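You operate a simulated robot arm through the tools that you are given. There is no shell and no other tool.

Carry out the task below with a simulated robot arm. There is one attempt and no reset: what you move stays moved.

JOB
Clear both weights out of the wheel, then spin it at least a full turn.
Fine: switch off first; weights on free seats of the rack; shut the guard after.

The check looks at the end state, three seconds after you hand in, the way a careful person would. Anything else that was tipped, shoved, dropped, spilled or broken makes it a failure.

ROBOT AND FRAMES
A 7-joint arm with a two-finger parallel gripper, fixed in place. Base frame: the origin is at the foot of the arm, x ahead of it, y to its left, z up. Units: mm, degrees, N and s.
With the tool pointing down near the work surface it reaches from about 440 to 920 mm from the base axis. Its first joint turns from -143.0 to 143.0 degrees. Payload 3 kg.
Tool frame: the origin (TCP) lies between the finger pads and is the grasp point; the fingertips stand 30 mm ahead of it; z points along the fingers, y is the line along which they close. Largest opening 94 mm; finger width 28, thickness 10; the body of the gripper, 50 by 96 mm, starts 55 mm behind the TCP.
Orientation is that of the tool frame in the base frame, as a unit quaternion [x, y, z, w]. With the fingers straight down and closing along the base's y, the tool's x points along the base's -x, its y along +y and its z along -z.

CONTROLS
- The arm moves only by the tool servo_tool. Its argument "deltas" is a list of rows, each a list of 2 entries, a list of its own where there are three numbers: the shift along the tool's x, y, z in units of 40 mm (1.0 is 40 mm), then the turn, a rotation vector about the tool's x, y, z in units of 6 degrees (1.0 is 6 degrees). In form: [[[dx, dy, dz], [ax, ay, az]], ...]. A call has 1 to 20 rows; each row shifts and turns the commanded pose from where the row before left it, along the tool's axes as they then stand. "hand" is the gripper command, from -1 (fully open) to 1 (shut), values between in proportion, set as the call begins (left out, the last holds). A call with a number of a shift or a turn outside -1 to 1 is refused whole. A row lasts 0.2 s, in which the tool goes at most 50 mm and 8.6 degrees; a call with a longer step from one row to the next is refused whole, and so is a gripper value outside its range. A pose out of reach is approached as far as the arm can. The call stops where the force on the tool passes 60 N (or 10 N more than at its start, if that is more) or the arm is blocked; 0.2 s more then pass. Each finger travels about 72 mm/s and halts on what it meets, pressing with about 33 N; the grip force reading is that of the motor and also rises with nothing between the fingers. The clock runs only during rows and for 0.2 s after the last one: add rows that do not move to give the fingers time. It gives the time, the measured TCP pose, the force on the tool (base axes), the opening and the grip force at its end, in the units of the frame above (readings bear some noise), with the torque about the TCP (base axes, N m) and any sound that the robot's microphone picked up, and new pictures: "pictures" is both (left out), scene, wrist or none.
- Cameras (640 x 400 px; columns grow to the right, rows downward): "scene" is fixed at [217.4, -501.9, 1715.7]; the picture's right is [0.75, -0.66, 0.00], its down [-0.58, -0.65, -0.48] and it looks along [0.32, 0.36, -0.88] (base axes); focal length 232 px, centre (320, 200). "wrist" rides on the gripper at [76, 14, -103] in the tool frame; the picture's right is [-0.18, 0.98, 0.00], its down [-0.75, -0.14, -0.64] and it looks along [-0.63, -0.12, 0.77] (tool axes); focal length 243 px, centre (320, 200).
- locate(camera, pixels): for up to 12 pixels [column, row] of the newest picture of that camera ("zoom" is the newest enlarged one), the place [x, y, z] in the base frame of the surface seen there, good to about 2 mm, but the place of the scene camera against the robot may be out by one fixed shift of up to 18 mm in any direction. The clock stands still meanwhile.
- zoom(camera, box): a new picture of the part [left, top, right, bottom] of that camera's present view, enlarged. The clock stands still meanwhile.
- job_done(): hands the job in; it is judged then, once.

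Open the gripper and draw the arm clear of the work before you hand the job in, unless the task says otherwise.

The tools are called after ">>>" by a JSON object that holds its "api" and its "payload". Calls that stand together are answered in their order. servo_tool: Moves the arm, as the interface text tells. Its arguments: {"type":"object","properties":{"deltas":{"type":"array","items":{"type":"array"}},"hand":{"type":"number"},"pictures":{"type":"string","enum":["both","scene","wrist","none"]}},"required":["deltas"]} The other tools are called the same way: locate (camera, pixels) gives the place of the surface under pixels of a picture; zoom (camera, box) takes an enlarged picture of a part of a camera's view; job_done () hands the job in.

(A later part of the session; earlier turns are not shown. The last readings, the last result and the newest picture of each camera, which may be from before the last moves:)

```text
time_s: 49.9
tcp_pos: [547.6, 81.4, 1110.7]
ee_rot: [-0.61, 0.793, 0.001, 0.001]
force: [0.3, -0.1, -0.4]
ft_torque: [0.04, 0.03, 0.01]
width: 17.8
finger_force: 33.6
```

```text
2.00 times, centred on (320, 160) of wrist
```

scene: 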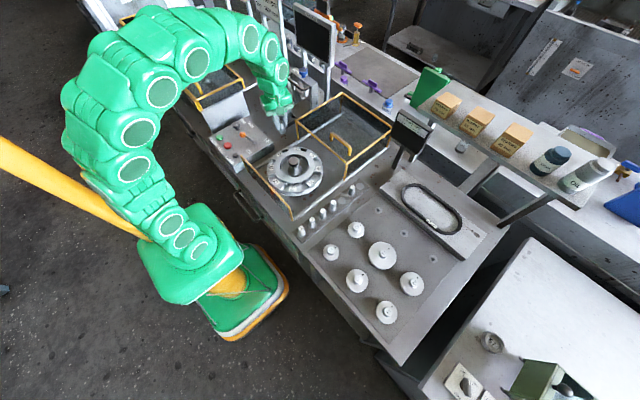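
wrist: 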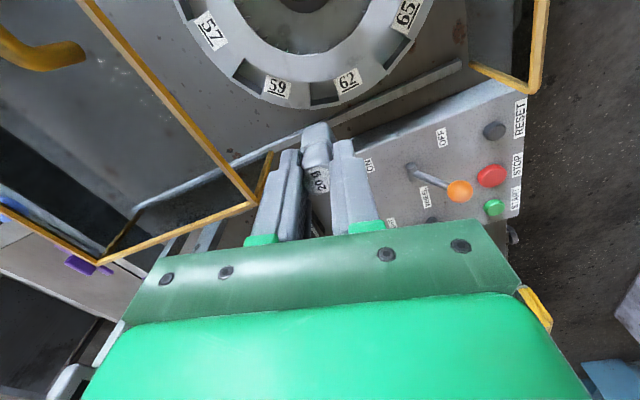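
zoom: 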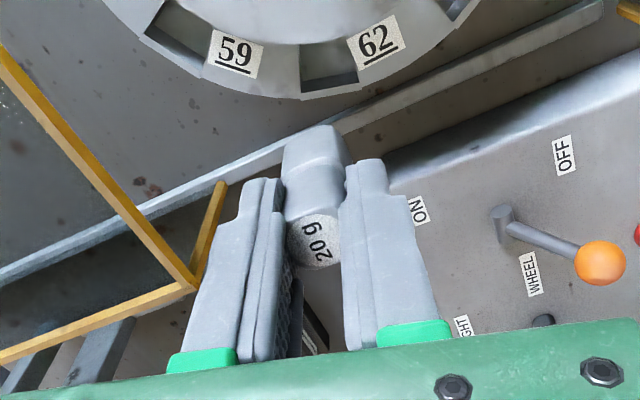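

The weight hangs upright in the grip. I carry it back over to the second free seat (x≈582, y≈−225), staying high and squaring the hand.

>>> {"api": "servo_tool", "payload": {"deltas": [[[0, 0, 0], [0, 0, -0.81]], [[0, 0, 0], [0, 0, -0.81]], [[0, 0, 0], [0, 0, -0.81]], [[0.643, -0.097, 0], [0, 0, 0]], [[0.843, -0.097, 0], [0, 0, 0]], [[0.843, -0.097, 0], [0, 0, 0]], [[0.843, -0.097, 0], [0, 0, 0]], [[0.843, -0.097, 0], [0, 0, 0]], [[0.843, -0.097, 0], [0, 0, 0]], [[0.843, -0.097, 0], [0, 0, 0]], [[0.843, -0.097, 0], [0, 0, 0]], [[0.843, -0.097, 0], [0, 0, 0]], [[0.2, 0, 0.8], [0, 0, 0]]]}}

>>> {"api": "zoom", "payload": {"camera": "wrist", "box": [160, 0, 480, 240]}}

```text
time_s: 52.7
tcp_pos: [583.7, -221.4, 1081.2]
ee_rot: [-0.707, 0.707, -0.001, 0.002]
force: [-0.3, 0.0, -1.2]
ft_torque: [0.02, -0.01, 0.0]
width: 17.9
finger_force: 32.9
```

scene: 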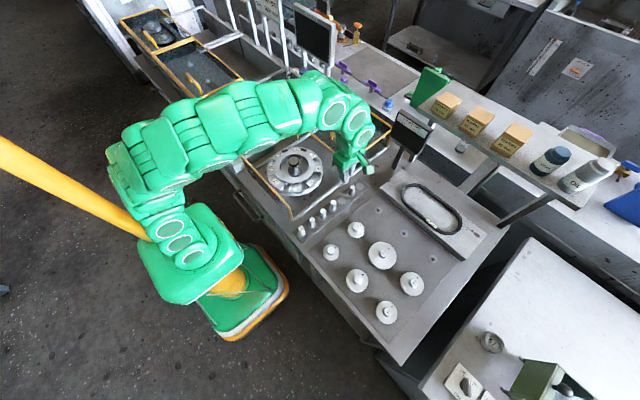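
wrist: 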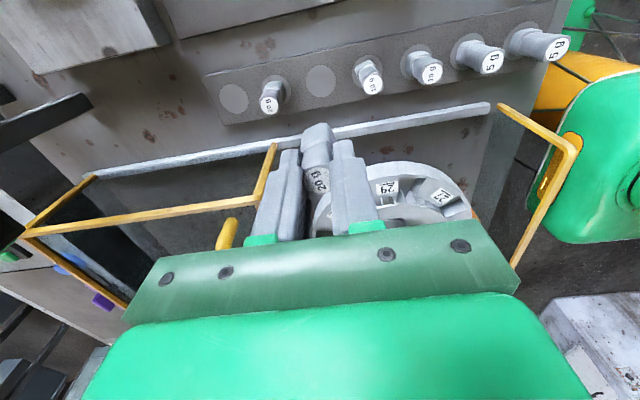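

```text
1.67 times, centred on (320, 120) of wrist
```

zoom: 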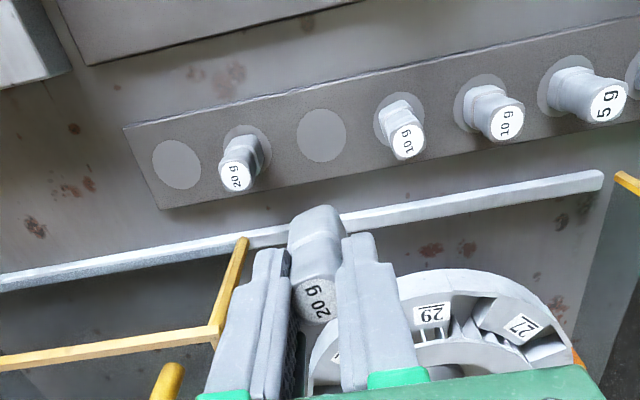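

I check the seat centre (wrist (321,82)) and the held weight's top (317,181).

>>> {"api": "locate", "payload": {"camera": "wrist", "pixels": [[321, 82], [321, 68], [321, 95], [306, 84], [335, 79], [317, 181], [272, 105], [371, 85], [313, 181], [324, 180]]}}

```text
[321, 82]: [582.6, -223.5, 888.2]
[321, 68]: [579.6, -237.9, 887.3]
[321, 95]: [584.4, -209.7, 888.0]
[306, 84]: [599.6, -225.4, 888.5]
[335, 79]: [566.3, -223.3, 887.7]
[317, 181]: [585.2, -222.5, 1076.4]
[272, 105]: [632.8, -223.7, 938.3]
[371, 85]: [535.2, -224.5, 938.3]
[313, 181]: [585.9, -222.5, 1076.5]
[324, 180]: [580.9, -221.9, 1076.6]
```

The offset is only ~1–1.5 mm; I correct and descend to ~10 mm above the seat.

>>> {"api": "servo_tool", "payload": {"deltas": [[[0.04, 0.025, 0], [0, 0, 0]], [[0, 0, 0.8], [0, 0, 0]], [[0, 0, 0.8], [0, 0, 0]], [[0, 0, 0.7], [0, 0, 0]], [[0, 0, 0.5], [0, 0, 0]], [[0, 0, 0.35], [0, 0, 0]]], "pictures": "wrist"}}

>>> {"api": "zoom", "payload": {"camera": "wrist", "box": [220, 60, 420, 260]}}

```text
time_s: 54.1
tcp_pos: [581.8, -222.3, 952.5]
ee_rot: [-0.707, 0.707, 0.0, 0.0]
force: [0.5, -0.2, 0.4]
ft_torque: [0.02, 0.0, 0.01]
width: 18.0
finger_force: 32.8
```

wrist: 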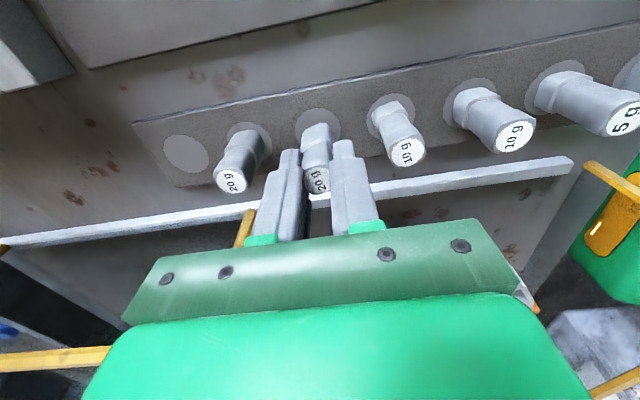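

```text
2.00 times, centred on (320, 160) of wrist
```

zoom: 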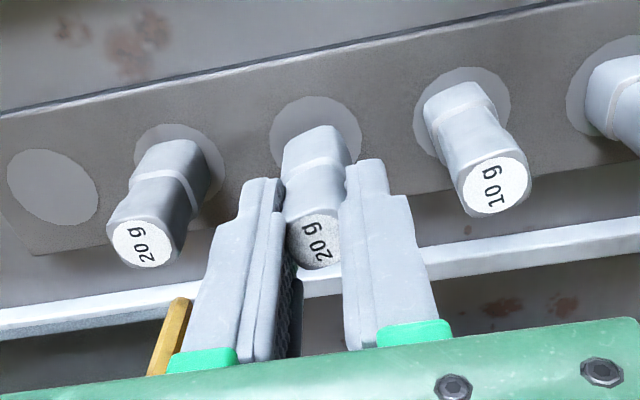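

Aligned. I lower the final ~10 mm gently.

>>> {"api": "servo_tool", "payload": {"deltas": [[[0, 0, 0.13], [0, 0, 0]], [[0, 0, 0.05], [0, 0, 0]], [[0, 0, 0.03], [0, 0, 0]], [[0, 0, 0.025], [0, 0, 0]]], "pictures": "none"}}

```text
time_s: 55.1
tcp_pos: [581.3, -222.0, 944.8]
ee_rot: [-0.707, 0.707, -0.001, 0.0]
force: [0.9, -1.2, 0.2]
ft_torque: [0.03, 0.0, 0.0]
width: 18.2
finger_force: 32.8
```

>>> {"api": "servo_tool", "payload": {"deltas": [[[0, 0, 0.03], [0, 0, 0]], [[0, 0, 0.02], [0, 0, 0]], [[0, 0, 0.02], [0, 0, 0]]], "pictures": "wrist"}}

>>> {"api": "zoom", "payload": {"camera": "wrist", "box": [220, 60, 420, 260]}}

```text
time_s: 55.9
tcp_pos: [580.3, -222.0, 942.3]
ee_rot: [-0.706, 0.708, -0.001, 0.0]
force: [-5.7, -2.1, 15.5]
ft_torque: [-0.1, 0.32, 0.0]
width: 18.1
finger_force: 32.7
```

wrist: 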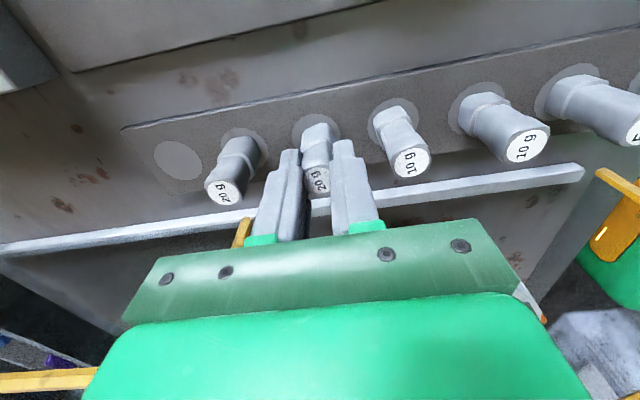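

```text
2.00 times, centred on (320, 160) of wrist
```

zoom: 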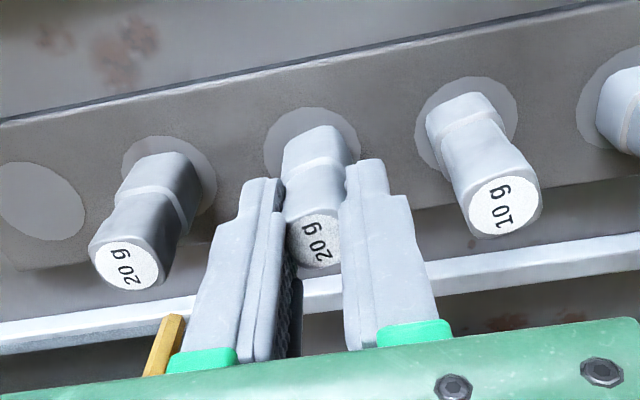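

Contact on the seat (15 N). I ease up a touch and open a little to release.

>>> {"api": "servo_tool", "payload": {"deltas": [[[0, 0, -0.02], [0, 0, 0]], [[0, 0, 0], [0, 0, 0]], [[0, 0, 0], [0, 0, 0]]], "hand": 0.32, "pictures": "wrist"}}

>>> {"api": "zoom", "payload": {"camera": "wrist", "box": [220, 60, 420, 260]}}

```text
time_s: 56.7
tcp_pos: [581.4, -220.6, 942.0]
ee_rot: [-0.706, 0.708, 0.0, 0.001]
force: [0.4, 0.2, 0.9]
ft_torque: [0.01, 0.01, 0.0]
width: 31.8
finger_force: 0.1
```

wrist: 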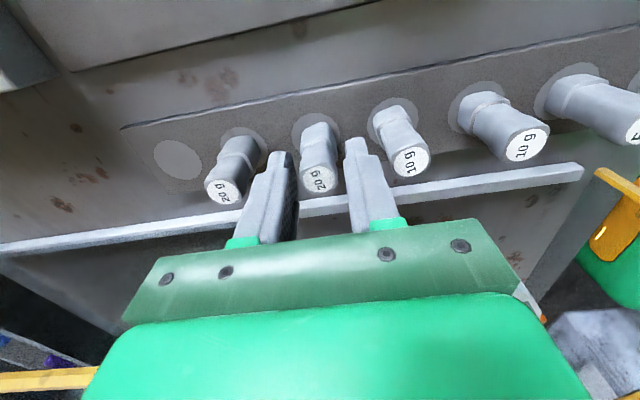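

```text
2.00 times, centred on (320, 160) of wrist
```

zoom: 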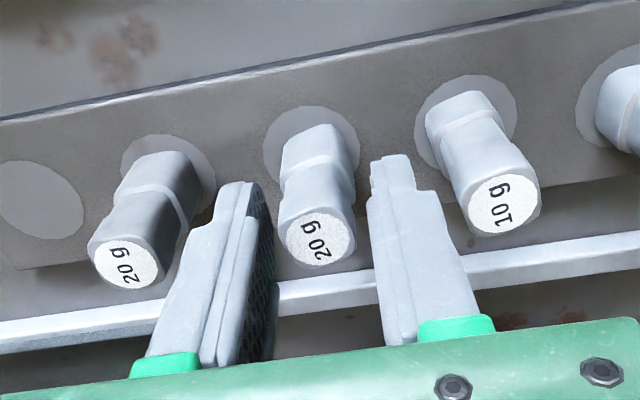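

The 20 g weight stands upright and free on its seat. I raise straight up and look at rack and wheel.

>>> {"api": "servo_tool", "payload": {"deltas": [[[0, 0, -0.3], [0, 0, 0]], [[0, 0, -0.6], [0, 0, 0]], [[0, 0, -0.9], [0, 0, 0]], [[0, 0, -0.9], [0, 0, 0]], [[0, 0, -0.9], [0, 0, 0]], [[0, 0, -0.9], [0, 0, 0]]]}}

>>> {"api": "zoom", "payload": {"camera": "wrist", "box": [160, 0, 480, 240]}}

>>> {"api": "zoom", "payload": {"camera": "scene", "box": [250, 120, 380, 240]}}

```text
time_s: 58.1
tcp_pos: [580.8, -222.7, 1122.1]
ee_rot: [-0.707, 0.707, -0.001, 0.002]
force: [0.0, 0.1, 0.3]
ft_torque: [0.01, 0.01, 0.02]
width: 31.8
finger_force: 0.1
```

scene: 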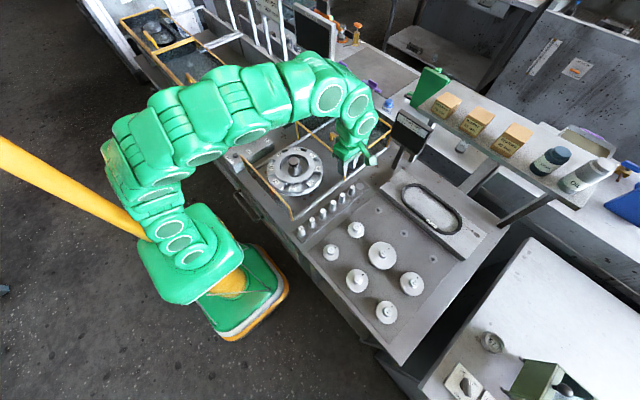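
wrist: 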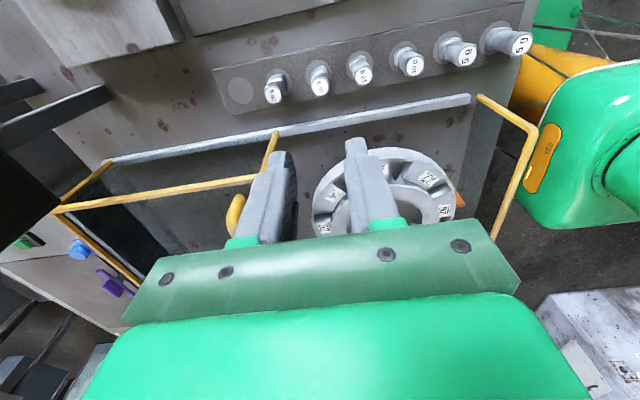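

```text
1.67 times, centred on (320, 120) of wrist
```

zoom: 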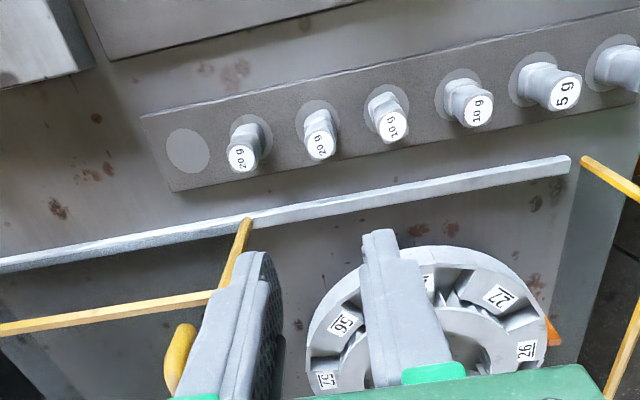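

```text
3.33 times, centred on (315, 180) of scene
```

zoom: 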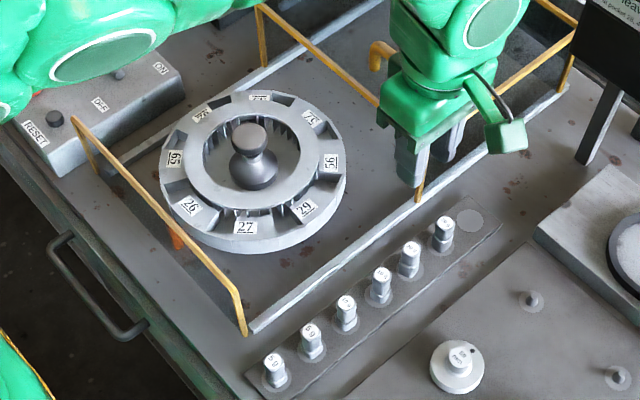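

Both weights stand on the rack and the wheel is empty. Now for the spin: I move over the wheel's central knob to examine it.

>>> {"api": "servo_tool", "payload": {"deltas": [[[-0.88, 0.255, 0], [0, 0, 0]], [[-0.88, 0.255, 0], [0, 0, 0]], [[-0.88, 0.255, 0], [0, 0, 0]], [[-0.88, 0.255, 0], [0, 0, 0]], [[-0.88, 0.255, 0], [0, 0, 0]], [[-0.88, 0.255, 0], [0, 0, 0]]], "hand": -0.2}}

>>> {"api": "zoom", "payload": {"camera": "wrist", "box": [200, 0, 440, 240]}}

```text
time_s: 59.5
tcp_pos: [518.8, -10.9, 1122.8]
ee_rot: [-0.706, 0.708, 0.0, 0.001]
force: [-0.2, 0.4, 0.9]
ft_torque: [-0.01, -0.04, 0.0]
width: 56.3
finger_force: 0.0
```

scene: 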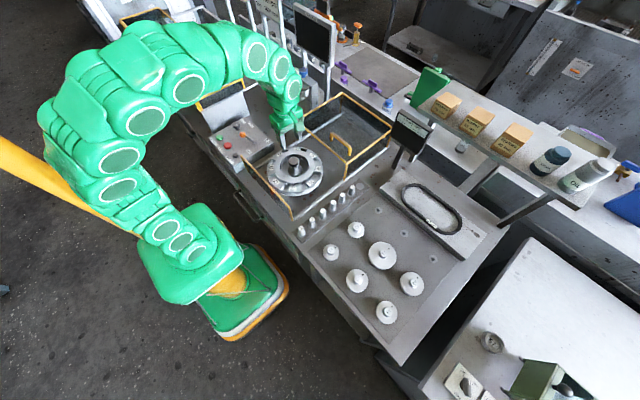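
wrist: 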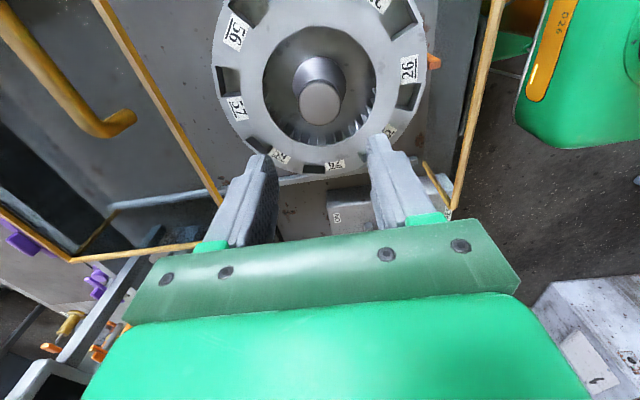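

```text
1.67 times, centred on (320, 120) of wrist
```

zoom: 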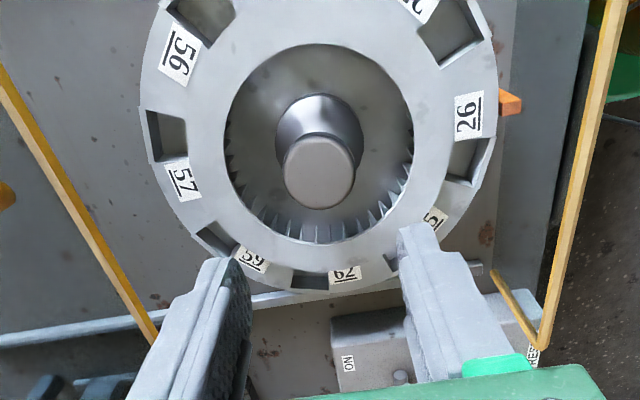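

I measure the knob's head and the hub profile.

>>> {"api": "locate", "payload": {"camera": "wrist", "pixels": [[320, 103], [300, 103], [339, 103], [320, 85], [320, 122], [320, 70], [320, 62], [302, 75], [337, 75], [320, 78], [297, 80], [343, 82]]}}

>>> {"api": "zoom", "payload": {"camera": "scene", "box": [270, 145, 320, 195]}}

```text
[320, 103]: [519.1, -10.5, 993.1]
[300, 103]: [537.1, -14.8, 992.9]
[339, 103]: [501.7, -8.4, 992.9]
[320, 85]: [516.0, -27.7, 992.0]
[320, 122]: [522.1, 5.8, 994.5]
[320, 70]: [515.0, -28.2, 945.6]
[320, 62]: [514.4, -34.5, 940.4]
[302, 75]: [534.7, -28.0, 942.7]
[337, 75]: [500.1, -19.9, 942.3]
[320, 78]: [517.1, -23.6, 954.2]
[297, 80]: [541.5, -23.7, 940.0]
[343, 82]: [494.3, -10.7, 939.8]
```

```text
8.00 times, centred on (295, 170) of scene
```

zoom: 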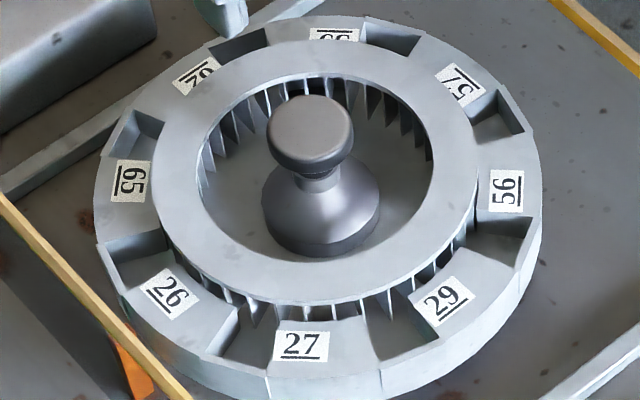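

The knob head is ~37 mm across, top z≈993, centred at (519.3,−11) on the wheel's axis, part of the rotor. I descend around it with the fingers open, tips to z≈968.

>>> {"api": "servo_tool", "payload": {"deltas": [[[0, -0.01, 0.8], [0, 0, 0]], [[0, 0, 0.8], [0, 0, 0]], [[0, 0, 0.7], [0, 0, 0]], [[0, 0, 0.5], [0, 0, 0]], [[0, 0, 0.3], [0, 0, 0]]], "pictures": "wrist"}}

>>> {"api": "zoom", "payload": {"camera": "wrist", "box": [220, 80, 420, 260]}}

```text
time_s: 60.7
tcp_pos: [521.2, -10.1, 998.9]
ee_rot: [-0.706, 0.708, -0.002, 0.001]
force: [0.3, 0.9, -0.1]
ft_torque: [0.0, 0.01, 0.02]
width: 56.4
finger_force: 0.1
```

wrist: 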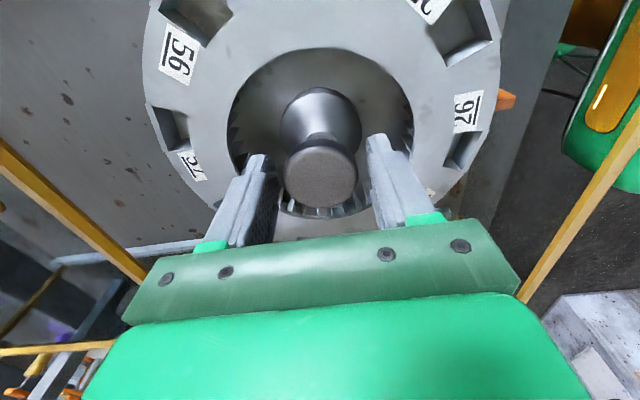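

```text
2.22 times, centred on (320, 170) of wrist
```

zoom: 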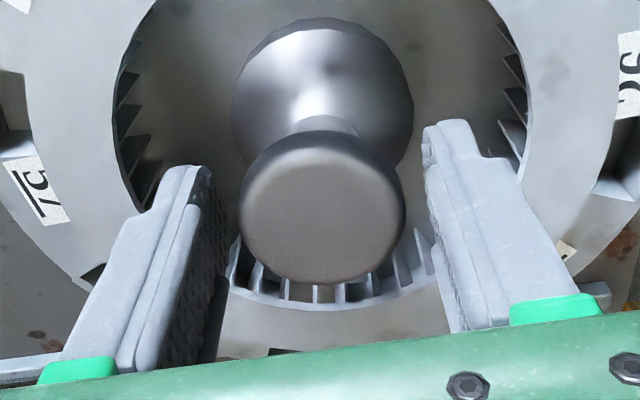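

The knob is centred between the fingers. I narrow to ~41 mm first, then close on it.

>>> {"api": "servo_tool", "payload": {"deltas": [[[0, 0, 0], [0, 0, 0]], [[0, 0, 0], [0, 0, 0]]], "hand": 0.13, "pictures": "none"}}

>>> {"api": "servo_tool", "payload": {"deltas": [[[0, 0, 0], [0, 0, 0]], [[0, 0, 0], [0, 0, 0]], [[0, 0, 0], [0, 0, 0]]], "hand": 0.6, "pictures": "wrist"}}

```text
time_s: 61.3
tcp_pos: [519.4, -10.9, 998.5]
ee_rot: [-0.707, 0.708, -0.001, 0.001]
force: [-1.9, -1.2, -1.1]
ft_torque: [-0.03, 0.03, -0.03]
width: 42.3
finger_force: 0.7
```

```text
time_s: 62.1
tcp_pos: [520.3, -10.1, 998.4]
ee_rot: [-0.707, 0.708, -0.001, 0.001]
force: [-1.4, -0.9, 0.2]
ft_torque: [0.04, 0.17, -0.02]
width: 41.5
finger_force: 44.9
```

wrist: 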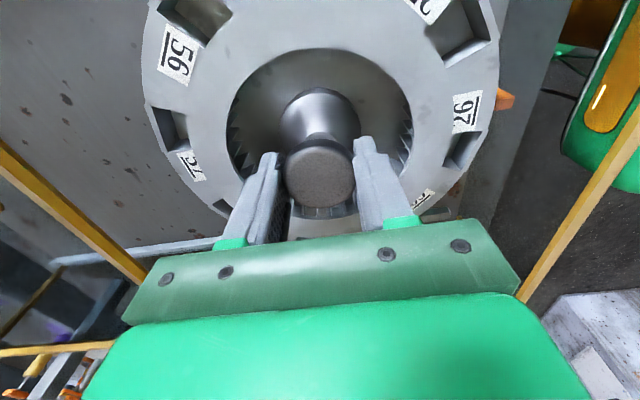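

Gripped at 41.5 mm with hardly any side force. I test with a small twist of +12° and watch whether the ring follows.

>>> {"api": "servo_tool", "payload": {"deltas": [[[0, 0, 0], [0, 0, 0.5]], [[0, 0, 0], [0, 0, 0.75]], [[0, 0, 0], [0, 0, 0.75]]]}}

>>> {"api": "zoom", "payload": {"camera": "scene", "box": [265, 140, 325, 200]}}

```text
time_s: 62.9
tcp_pos: [519.9, -9.4, 999.1]
ee_rot: [-0.629, 0.778, 0.0, 0.001]
force: [-3.6, -0.2, 14.3]
ft_torque: [-0.33, -0.05, 0.03]
width: 41.5
finger_force: 45.5
```

scene: 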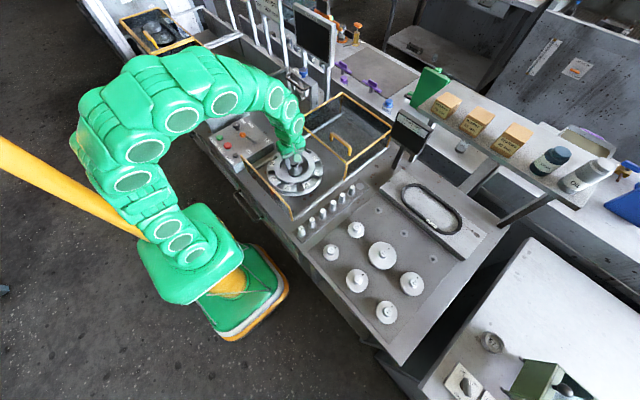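
wrist: 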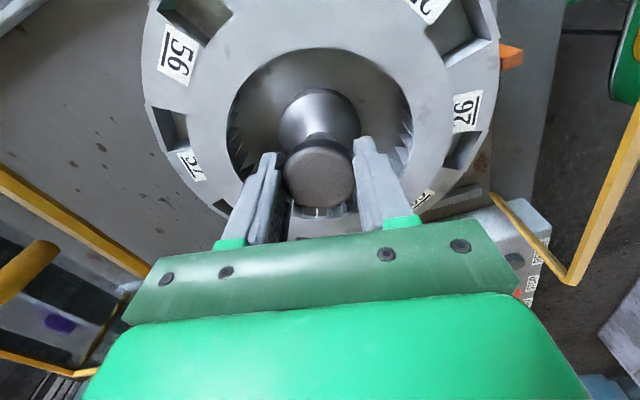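

```text
6.67 times, centred on (295, 170) of scene
```

zoom: 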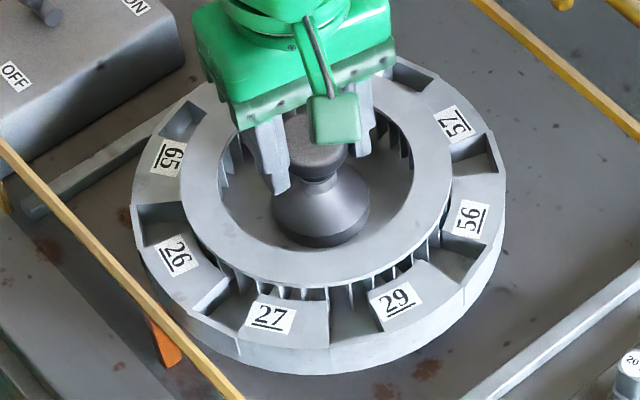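

The ring turns with the knob (pointer vs. "26" has shifted, wrist view of the ring unchanged). I continue turning in moderate batches, watching the forces.

>>> {"api": "servo_tool", "payload": {"deltas": [[[0, 0, 0], [0, 0, 1]], [[0, 0, 0], [0, 0, 1]], [[0, 0, 0], [0, 0, 1]], [[0, 0, 0], [0, 0, 1]], [[0, 0, 0], [0, 0, 1]], [[0, 0, 0], [0, 0, 1]], [[0, 0, 0], [0, 0, 1]], [[0, 0, 0], [0, 0, 1]]], "pictures": "wrist"}}

```text
time_s: 64.7
tcp_pos: [521.6, -9.7, 998.9]
ee_rot: [-0.258, 0.966, 0.0, 0.001]
force: [8.4, 9.5, -10.2]
ft_torque: [-0.25, -0.22, 0.04]
width: 41.0
finger_force: 45.1
```

wrist: 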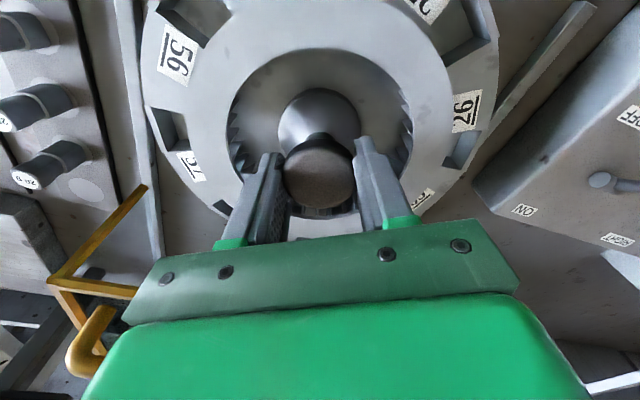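

60° done, forces are small. I continue turning, easing 0.6 mm down to null the slight upward pull.

>>> {"api": "servo_tool", "payload": {"deltas": [[[0, 0, 0.015], [0, 0, 1]], [[0, 0, 0], [0, 0, 1]], [[0, 0, 0], [0, 0, 1]], [[0, 0, 0], [0, 0, 1]], [[0, 0, 0], [0, 0, 1]], [[0, 0, 0], [0, 0, 1]], [[0, 0, 0], [0, 0, 1]], [[0, 0, 0], [0, 0, 1]]], "pictures": "wrist"}}

```text
time_s: 66.5
tcp_pos: [519.6, -9.4, 998.2]
ee_rot: [0.159, 0.987, 0.001, 0.002]
force: [-3.4, 17.2, 38.9]
ft_torque: [0.16, -0.32, -0.01]
width: 41.5
finger_force: 44.7
```

wrist: 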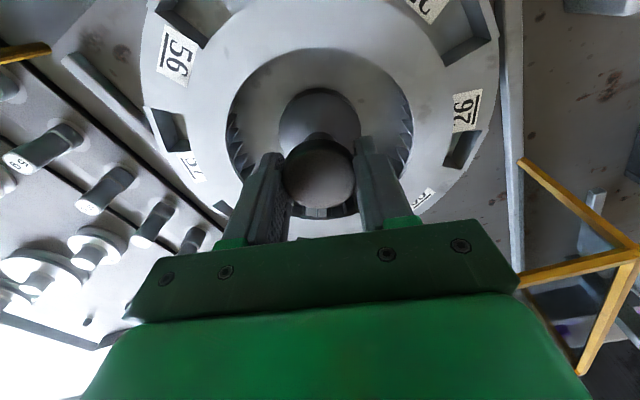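

108° so far; a vertical force of 39 N built up, so I ease 0.5 mm up and 0.4 mm toward +y and continue turning.

>>> {"api": "servo_tool", "payload": {"deltas": [[[0, 0.01, -0.012], [0, 0, 0]], [[0, 0, 0], [0, 0, 1]], [[0, 0, 0], [0, 0, 1]], [[0, 0, 0], [0, 0, 1]], [[0, 0, 0], [0, 0, 1]], [[0, 0, 0], [0, 0, 1]], [[0, 0, 0], [0, 0, 1]]], "pictures": "wrist"}}

```text
time_s: 68.1
tcp_pos: [520.7, -9.7, 997.3]
ee_rot: [0.455, 0.89, 0.001, 0.001]
force: [-11.7, -8.6, 10.5]
ft_torque: [-0.42, 0.01, 0.04]
width: 41.4
finger_force: 45.1
```

wrist: 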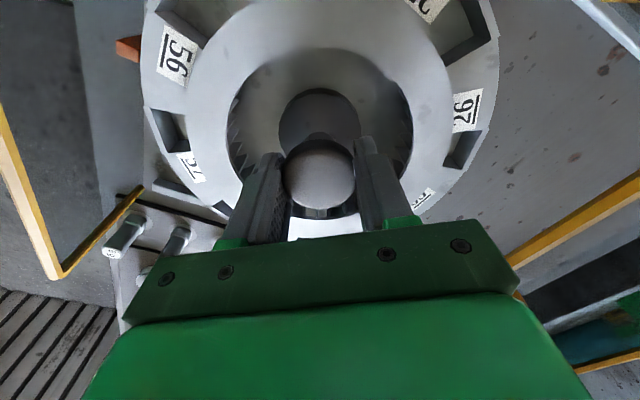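

144° done. I continue another 42°.

>>> {"api": "servo_tool", "payload": {"deltas": [[[0, 0, 0], [0, 0, 1]], [[0, 0, 0], [0, 0, 1]], [[0, 0, 0], [0, 0, 1]], [[0, 0, 0], [0, 0, 1]], [[0, 0, 0], [0, 0, 1]], [[0, 0, 0], [0, 0, 1]], [[0, 0, 0], [0, 0, 1]]]}}

>>> {"api": "zoom", "payload": {"camera": "scene", "box": [265, 140, 325, 200]}}

```text
time_s: 69.7
tcp_pos: [519.4, -10.3, 996.1]
ee_rot: [0.744, 0.669, 0.001, 0.0]
force: [-20.6, -19.6, 15.3]
ft_torque: [-0.34, 0.18, 0.06]
width: 41.4
finger_force: 45.9
```

scene: 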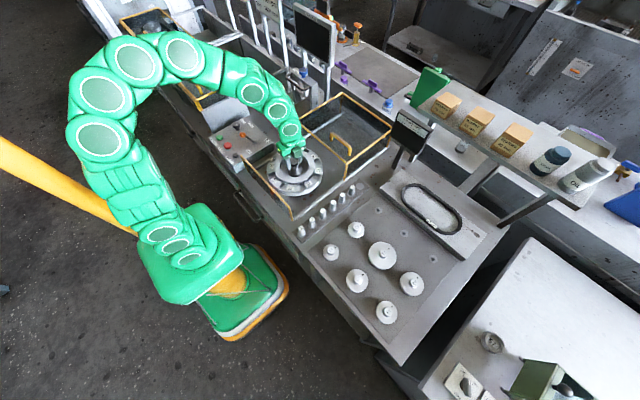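
wrist: 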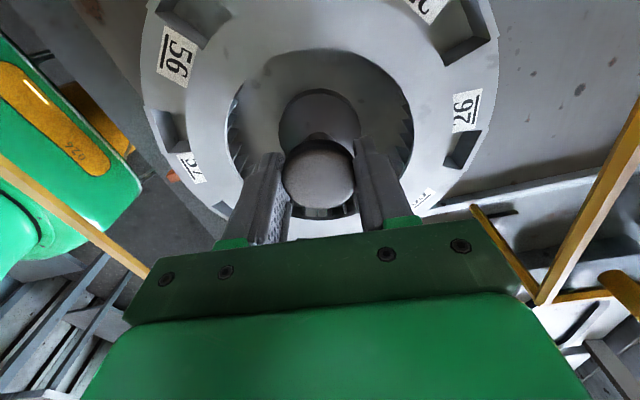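

```text
6.67 times, centred on (295, 170) of scene
```

zoom: 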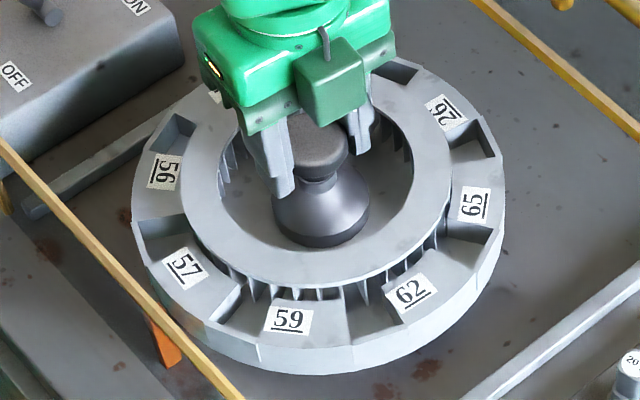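

186° turned (scene shows "59/57" where "27/26" were). I open, lift clear 40 mm, and turn the hand back for a second grip.

>>> {"api": "servo_tool", "payload": {"deltas": [[[0, 0, 0], [0, 0, 0]], [[0, 0, 0], [0, 0, 0]], [[0, 0, -0.5], [0, 0, 0]], [[0, 0, -0.5], [0, 0, 0]], [[0, 0, 0], [0, 0, -1]], [[0, 0, 0], [0, 0, -1]], [[0, 0, 0], [0, 0, -1]], [[0, 0, 0], [0, 0, -1]], [[0, 0, 0], [0, 0, -1]], [[0, 0, 0], [0, 0, -1]], [[0, 0, 0], [0, 0, -1]], [[0, 0, 0], [0, 0, -1]], [[0, 0, 0], [0, 0, -1]], [[0, 0, 0], [0, 0, -1]], [[0, 0, 0], [0, 0, -1]], [[0, 0, 0], [0, 0, -1]], [[0, 0, 0], [0, 0, -1]], [[0, 0, 0], [0, 0, -1]], [[0, 0, 0], [0, 0, -1]], [[0, 0, 0], [0, 0, -1]]], "hand": -0.25, "pictures": "scene"}}

>>> {"api": "servo_tool", "payload": {"deltas": [[[0, 0, 0], [0, 0, -1]], [[0, 0, 0], [0, 0, -1]], [[0, 0, 0], [0, 0, -1]], [[0, 0, 0], [0, 0, -1]], [[0, 0, 0], [0, 0, -1]], [[0, 0, 0], [0, 0, -1]], [[0, 0, 0], [0, 0, -1]], [[0, 0, 0], [0, 0, -1]], [[0, 0, 0], [0, 0, -1]], [[0, 0, 0], [0, 0, -1]], [[0, 0, 0], [0, 0, -1]], [[0, 0, 0], [0, 0, -1]], [[0, 0, 0], [0, 0, -1]], [[0, 0, 0], [0, 0, -1]], [[0, 0, 0], [0, 0, -1]]]}}

>>> {"api": "zoom", "payload": {"camera": "wrist", "box": [200, 0, 440, 240]}}

>>> {"api": "zoom", "payload": {"camera": "scene", "box": [265, 140, 325, 200]}}

```text
time_s: 73.9
tcp_pos: [519.7, -10.8, 1037.4]
ee_rot: [-0.001, 1.0, -0.001, 0.002]
force: [-0.8, 0.4, 0.1]
ft_torque: [0.03, -0.01, -0.02]
width: 58.7
finger_force: 0.1
```

scene: 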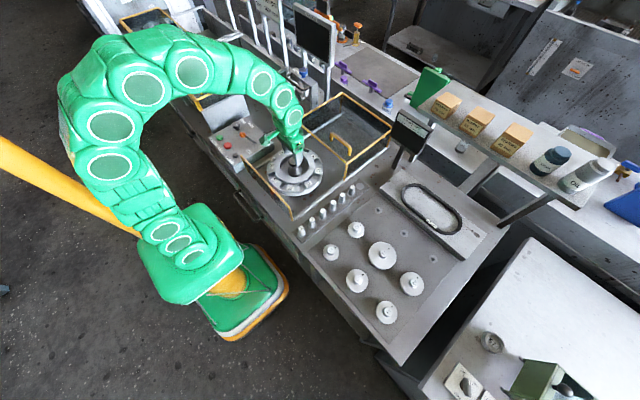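

```text
time_s: 77.1
tcp_pos: [520.2, -9.8, 1038.8]
ee_rot: [0.707, -0.707, 0.002, -0.002]
force: [-0.5, -0.3, 0.2]
ft_torque: [0.02, 0.01, -0.05]
width: 58.8
finger_force: 0.1
```

scene: 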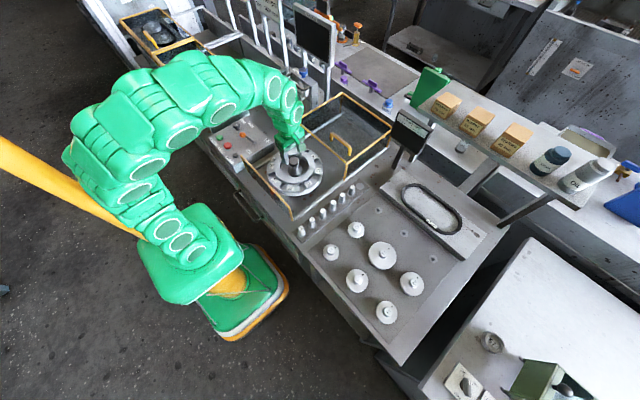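
wrist: 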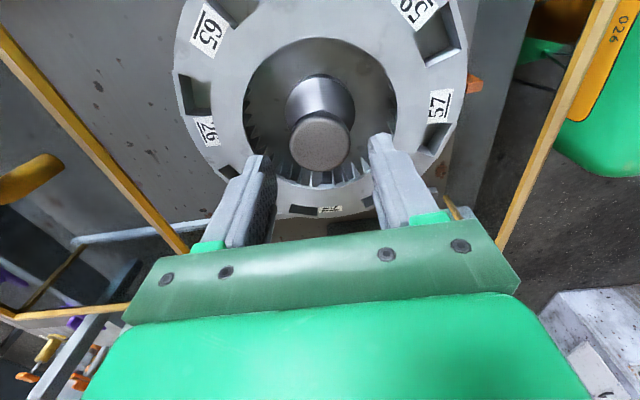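

```text
1.67 times, centred on (320, 120) of wrist
```

zoom: 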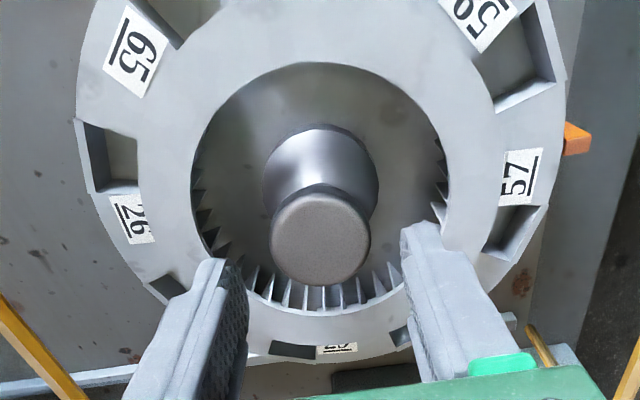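

```text
6.67 times, centred on (295, 170) of scene
```

zoom: 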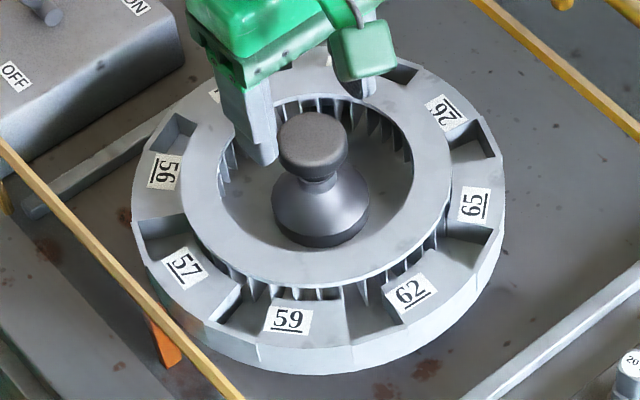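

The wheel stays where I left it. I re-centre, descend and grip the knob a second time.

>>> {"api": "servo_tool", "payload": {"deltas": [[[0.025, 0.02, 0.4], [0, 0, 0]], [[0, 0, 0.4], [0, 0, 0]], [[0, 0, 0.17], [0, 0, 0]]], "hand": 0.0, "pictures": "none"}}

>>> {"api": "servo_tool", "payload": {"deltas": [[[0, 0, 0], [0, 0, 0]], [[0, 0, 0], [0, 0, 0]], [[0, 0, 0], [0, 0, 0]]], "hand": 0.6, "pictures": "wrist"}}

```text
time_s: 77.9
tcp_pos: [518.2, -10.5, 998.5]
ee_rot: [-0.706, 0.708, -0.001, 0.0]
force: [0.1, -0.2, -0.2]
ft_torque: [0.01, 0.0, -0.02]
width: 46.9
finger_force: 0.0
```

```text
time_s: 78.7
tcp_pos: [518.7, -11.7, 998.0]
ee_rot: [-0.706, 0.708, -0.001, 0.001]
force: [27.0, -1.6, -14.6]
ft_torque: [-0.04, -0.5, 0.03]
width: 41.3
finger_force: 45.2
```

wrist: 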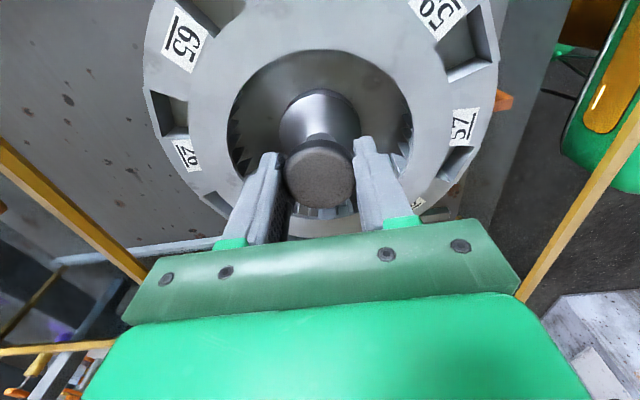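

Gripped with a 27 N side force in x, so I shift +1.2 mm in x to relieve, then turn in batches.

>>> {"api": "servo_tool", "payload": {"deltas": [[[0, -0.03, 0], [0, 0, 0]], [[0, 0, 0], [0, 0, 0.6]], [[0, 0, 0], [0, 0, 1]], [[0, 0, 0], [0, 0, 1]], [[0, 0, 0], [0, 0, 1]], [[0, 0, 0], [0, 0, 1]], [[0, 0, 0], [0, 0, 1]], [[0, 0, 0], [0, 0, 1]]], "pictures": "wrist"}}

```text
time_s: 80.5
tcp_pos: [520.5, -10.0, 1000.0]
ee_rot: [-0.425, 0.905, -0.001, 0.0]
force: [-30.5, -2.8, -15.5]
ft_torque: [-0.1, 0.25, 0.05]
width: 41.4
finger_force: 45.1
```

wrist: 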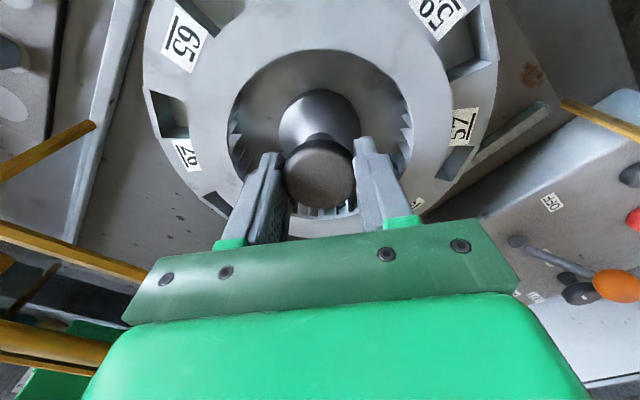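

Side force is −30 N in x; I correct ~0.8 mm back toward −x and 0.5 mm down, and keep turning.

>>> {"api": "servo_tool", "payload": {"deltas": [[[0.013, 0.015, 0.012], [0, 0, 0]], [[0, 0, 0], [0, 0, 1]], [[0, 0, 0], [0, 0, 1]], [[0, 0, 0], [0, 0, 1]], [[0, 0, 0], [0, 0, 1]], [[0, 0, 0], [0, 0, 1]], [[0, 0, 0], [0, 0, 1]]], "pictures": "none"}}

```text
time_s: 82.1
tcp_pos: [519.5, -10.2, 1000.7]
ee_rot: [-0.123, 0.992, 0.001, 0.001]
force: [-31.3, 24.1, 13.0]
ft_torque: [0.4, 0.7, 0.06]
width: 41.3
finger_force: 45.5
```

Forces remain about 40 N sideways; I correct another ~1 mm and keep turning.

>>> {"api": "servo_tool", "payload": {"deltas": [[[0.02, 0.022, 0], [0, 0, 0]], [[0, 0, 0], [0, 0, 0]], [[0, 0, 0], [0, 0, 1]], [[0, 0, 0], [0, 0, 1]], [[0, 0, 0], [0, 0, 1]], [[0, 0, 0], [0, 0, 1]], [[0, 0, 0], [0, 0, 1]]], "pictures": "wrist"}}

```text
time_s: 83.7
tcp_pos: [519.8, -9.4, 998.5]
ee_rot: [0.137, 0.991, 0.001, 0.002]
force: [6.6, 4.4, 11.9]
ft_torque: [0.09, -0.14, 0.03]
width: 41.4
finger_force: 45.1
```

wrist: 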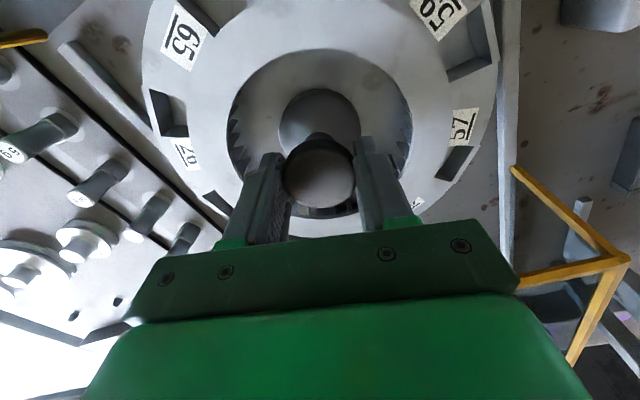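

Forces are low now and the ring follows. I continue turning toward +90°.

>>> {"api": "servo_tool", "payload": {"deltas": [[[0, 0, 0], [0, 0, 1]], [[0, 0, 0], [0, 0, 1]], [[0, 0, 0], [0, 0, 1]], [[0, 0, 0], [0, 0, 1]], [[0, 0, 0], [0, 0, 1]], [[0, 0, 0], [0, 0, 1]], [[0, 0, 0], [0, 0, 1]]], "pictures": "none"}}

>>> {"api": "servo_tool", "payload": {"deltas": [[[0, 0, 0], [0, 0, 1]], [[0, 0, 0], [0, 0, 1]], [[0, 0, 0], [0, 0, 1]], [[0, 0, 0], [0, 0, 1]], [[0, 0, 0], [0, 0, 1]], [[0, 0, 0], [0, 0, 1]], [[0, 0, 0], [0, 0, 1]]]}}

>>> {"api": "zoom", "payload": {"camera": "scene", "box": [265, 140, 325, 200]}}

```text
time_s: 85.3
tcp_pos: [518.0, -9.6, 998.6]
ee_rot: [0.482, 0.876, 0.001, 0.002]
force: [29.7, 15.5, 26.6]
ft_torque: [-0.12, -0.94, 0.04]
width: 41.6
finger_force: 44.9
```

```text
time_s: 86.9
tcp_pos: [520.6, -10.9, 999.2]
ee_rot: [0.765, 0.644, 0.001, 0.002]
force: [43.9, 10.5, 28.1]
ft_torque: [0.03, -1.14, 0.04]
width: 41.3
finger_force: 44.4
```

scene: 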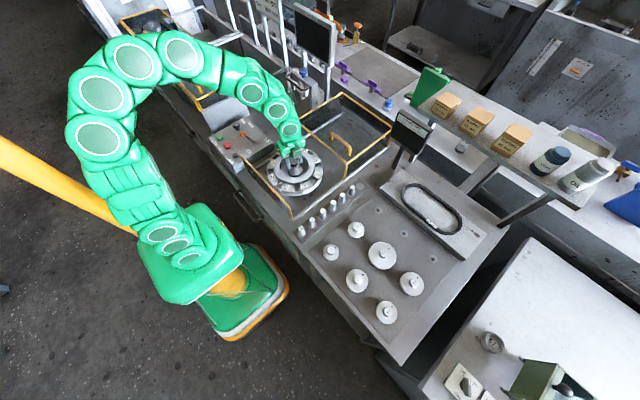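
wrist: 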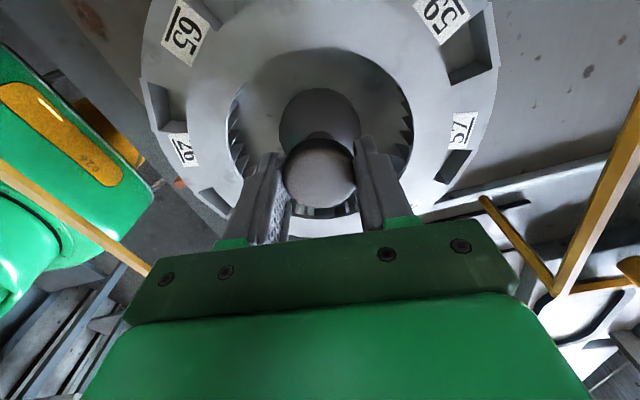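

```text
6.67 times, centred on (295, 170) of scene
```

zoom: 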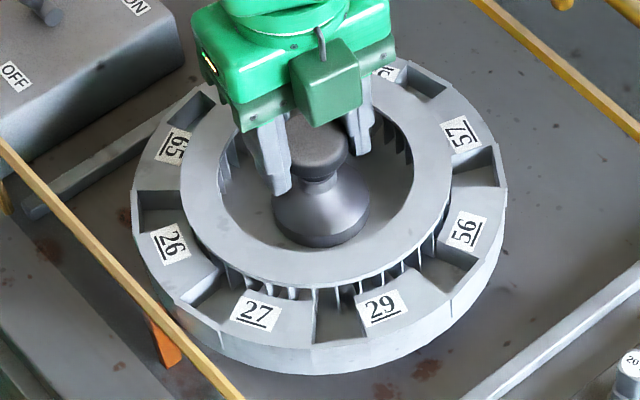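

376° turned in total ("26/27" are back just past their start position). For a safe margin I relieve the side force, release, and do one more partial turn.

>>> {"api": "servo_tool", "payload": {"deltas": [[[0, 0.03, 0], [0, 0, 0]], [[0, 0, 0], [0, 0, 0]]], "pictures": "none"}}

>>> {"api": "servo_tool", "payload": {"deltas": [[[0, 0, 0], [0, 0, 0]], [[0, 0, 0], [0, 0, 0]], [[0, 0, -0.5], [0, 0, 0]], [[0, 0, -0.5], [0, 0, 0]], [[0, 0, 0], [0, 0, -1]], [[0, 0, 0], [0, 0, -1]], [[0, 0, 0], [0, 0, -1]], [[0, 0, 0], [0, 0, -1]], [[0, 0, 0], [0, 0, -1]], [[0, 0, 0], [0, 0, -1]], [[0, 0, 0], [0, 0, -1]], [[0, 0, 0], [0, 0, -1]], [[0, 0, 0], [0, 0, -1]], [[0, 0, 0], [0, 0, -1]], [[0, 0, 0], [0, 0, -1]], [[0, 0, 0], [0, 0, -1]], [[0, 0, 0], [0, 0, -1]], [[0, 0, 0], [0, 0, -1]], [[0, 0, 0], [0, 0, -1]], [[0, 0, 0], [0, 0, -1]]], "hand": -0.25, "pictures": "none"}}

>>> {"api": "servo_tool", "payload": {"deltas": [[[0, 0, 0], [0, 0, -1]], [[0, 0, 0], [0, 0, -1]], [[0, 0, 0], [0, 0, -1]], [[0, 0, 0], [0, 0, -1]], [[0, 0, 0], [0, 0, -1]], [[0, 0, 0], [0, 0, -1]], [[0, 0, 0], [0, 0, -1]], [[0, 0, 0], [0, 0, -1]], [[0, 0, 0], [0, 0, -1]], [[0, 0, 0], [0, 0, -1]], [[0, 0, 0], [0, 0, -1]], [[0, 0, 0], [0, 0, -1]], [[0, 0, 0], [0, 0, -1]], [[0, 0, 0], [0, 0, -1]], [[0, 0, 0], [0, 0, -1]]]}}

>>> {"api": "zoom", "payload": {"camera": "scene", "box": [265, 140, 325, 200]}}

```text
time_s: 87.5
tcp_pos: [518.9, -10.5, 1000.0]
ee_rot: [0.764, 0.645, 0.0, 0.001]
force: [29.5, 6.2, 34.9]
ft_torque: [-0.04, -0.62, -0.01]
width: 41.1
finger_force: 44.9
```

```text
time_s: 91.7
tcp_pos: [519.5, -10.2, 1039.1]
ee_rot: [0.031, 1.0, 0.0, 0.0]
force: [-0.1, -0.4, -0.8]
ft_torque: [0.02, 0.01, -0.02]
width: 58.7
finger_force: 0.1
```

```text
time_s: 94.9
tcp_pos: [520.6, -10.1, 1038.6]
ee_rot: [-0.685, 0.729, -0.001, 0.001]
force: [0.6, 0.3, -0.2]
ft_torque: [-0.03, -0.05, -0.03]
width: 58.9
finger_force: 0.1
```

scene: 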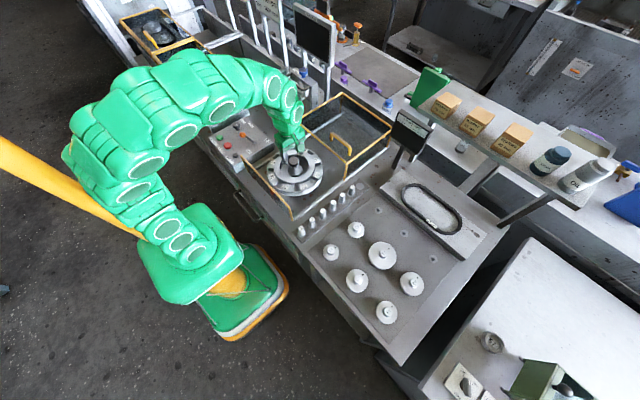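
wrist: 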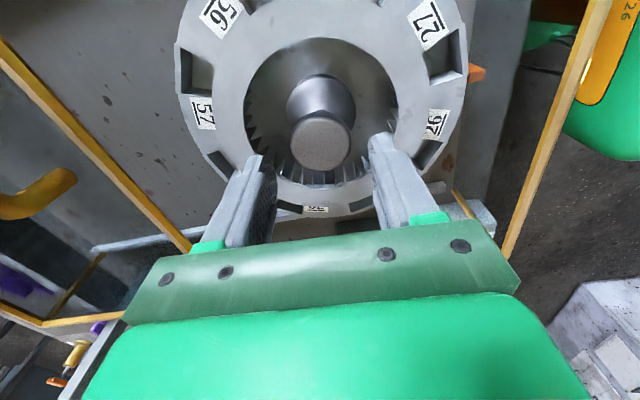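

```text
6.67 times, centred on (295, 170) of scene
```

zoom: 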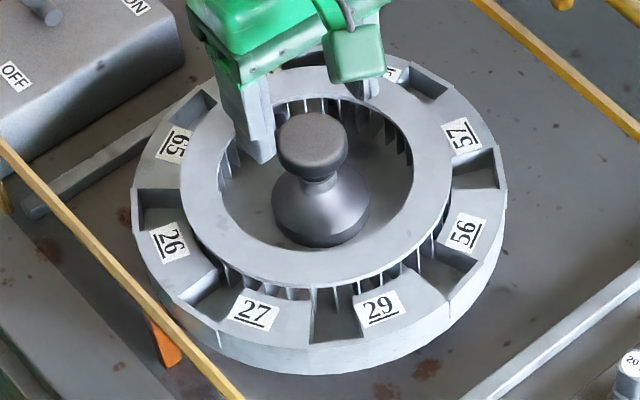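

Third grip: hub axis is ≈(520,−10) judging by low-force grips. I descend, grip and turn another ~120° for margin.

>>> {"api": "servo_tool", "payload": {"deltas": [[[0, 0, 0.4], [0, 0, 0]], [[0, 0, 0.4], [0, 0, 0]], [[0, 0, 0.17], [0, 0, 0]]], "hand": 0.0, "pictures": "none"}}

>>> {"api": "servo_tool", "payload": {"deltas": [[[0, 0, 0], [0, 0, 0]], [[0, 0, 0], [0, 0, 0]], [[0, 0, 0], [0, 0, 0]]], "hand": 0.6, "pictures": "none"}}

```text
time_s: 95.7
tcp_pos: [519.3, -10.2, 1000.1]
ee_rot: [-0.684, 0.73, -0.001, 0.001]
force: [0.4, 0.3, -0.5]
ft_torque: [0.01, 0.03, 0.04]
width: 46.8
finger_force: 0.1
```

```text
time_s: 96.5
tcp_pos: [519.7, -9.9, 1000.8]
ee_rot: [-0.683, 0.73, -0.001, 0.002]
force: [19.6, -3.0, -9.4]
ft_torque: [-0.04, -0.37, -0.03]
width: 41.2
finger_force: 45.2
```

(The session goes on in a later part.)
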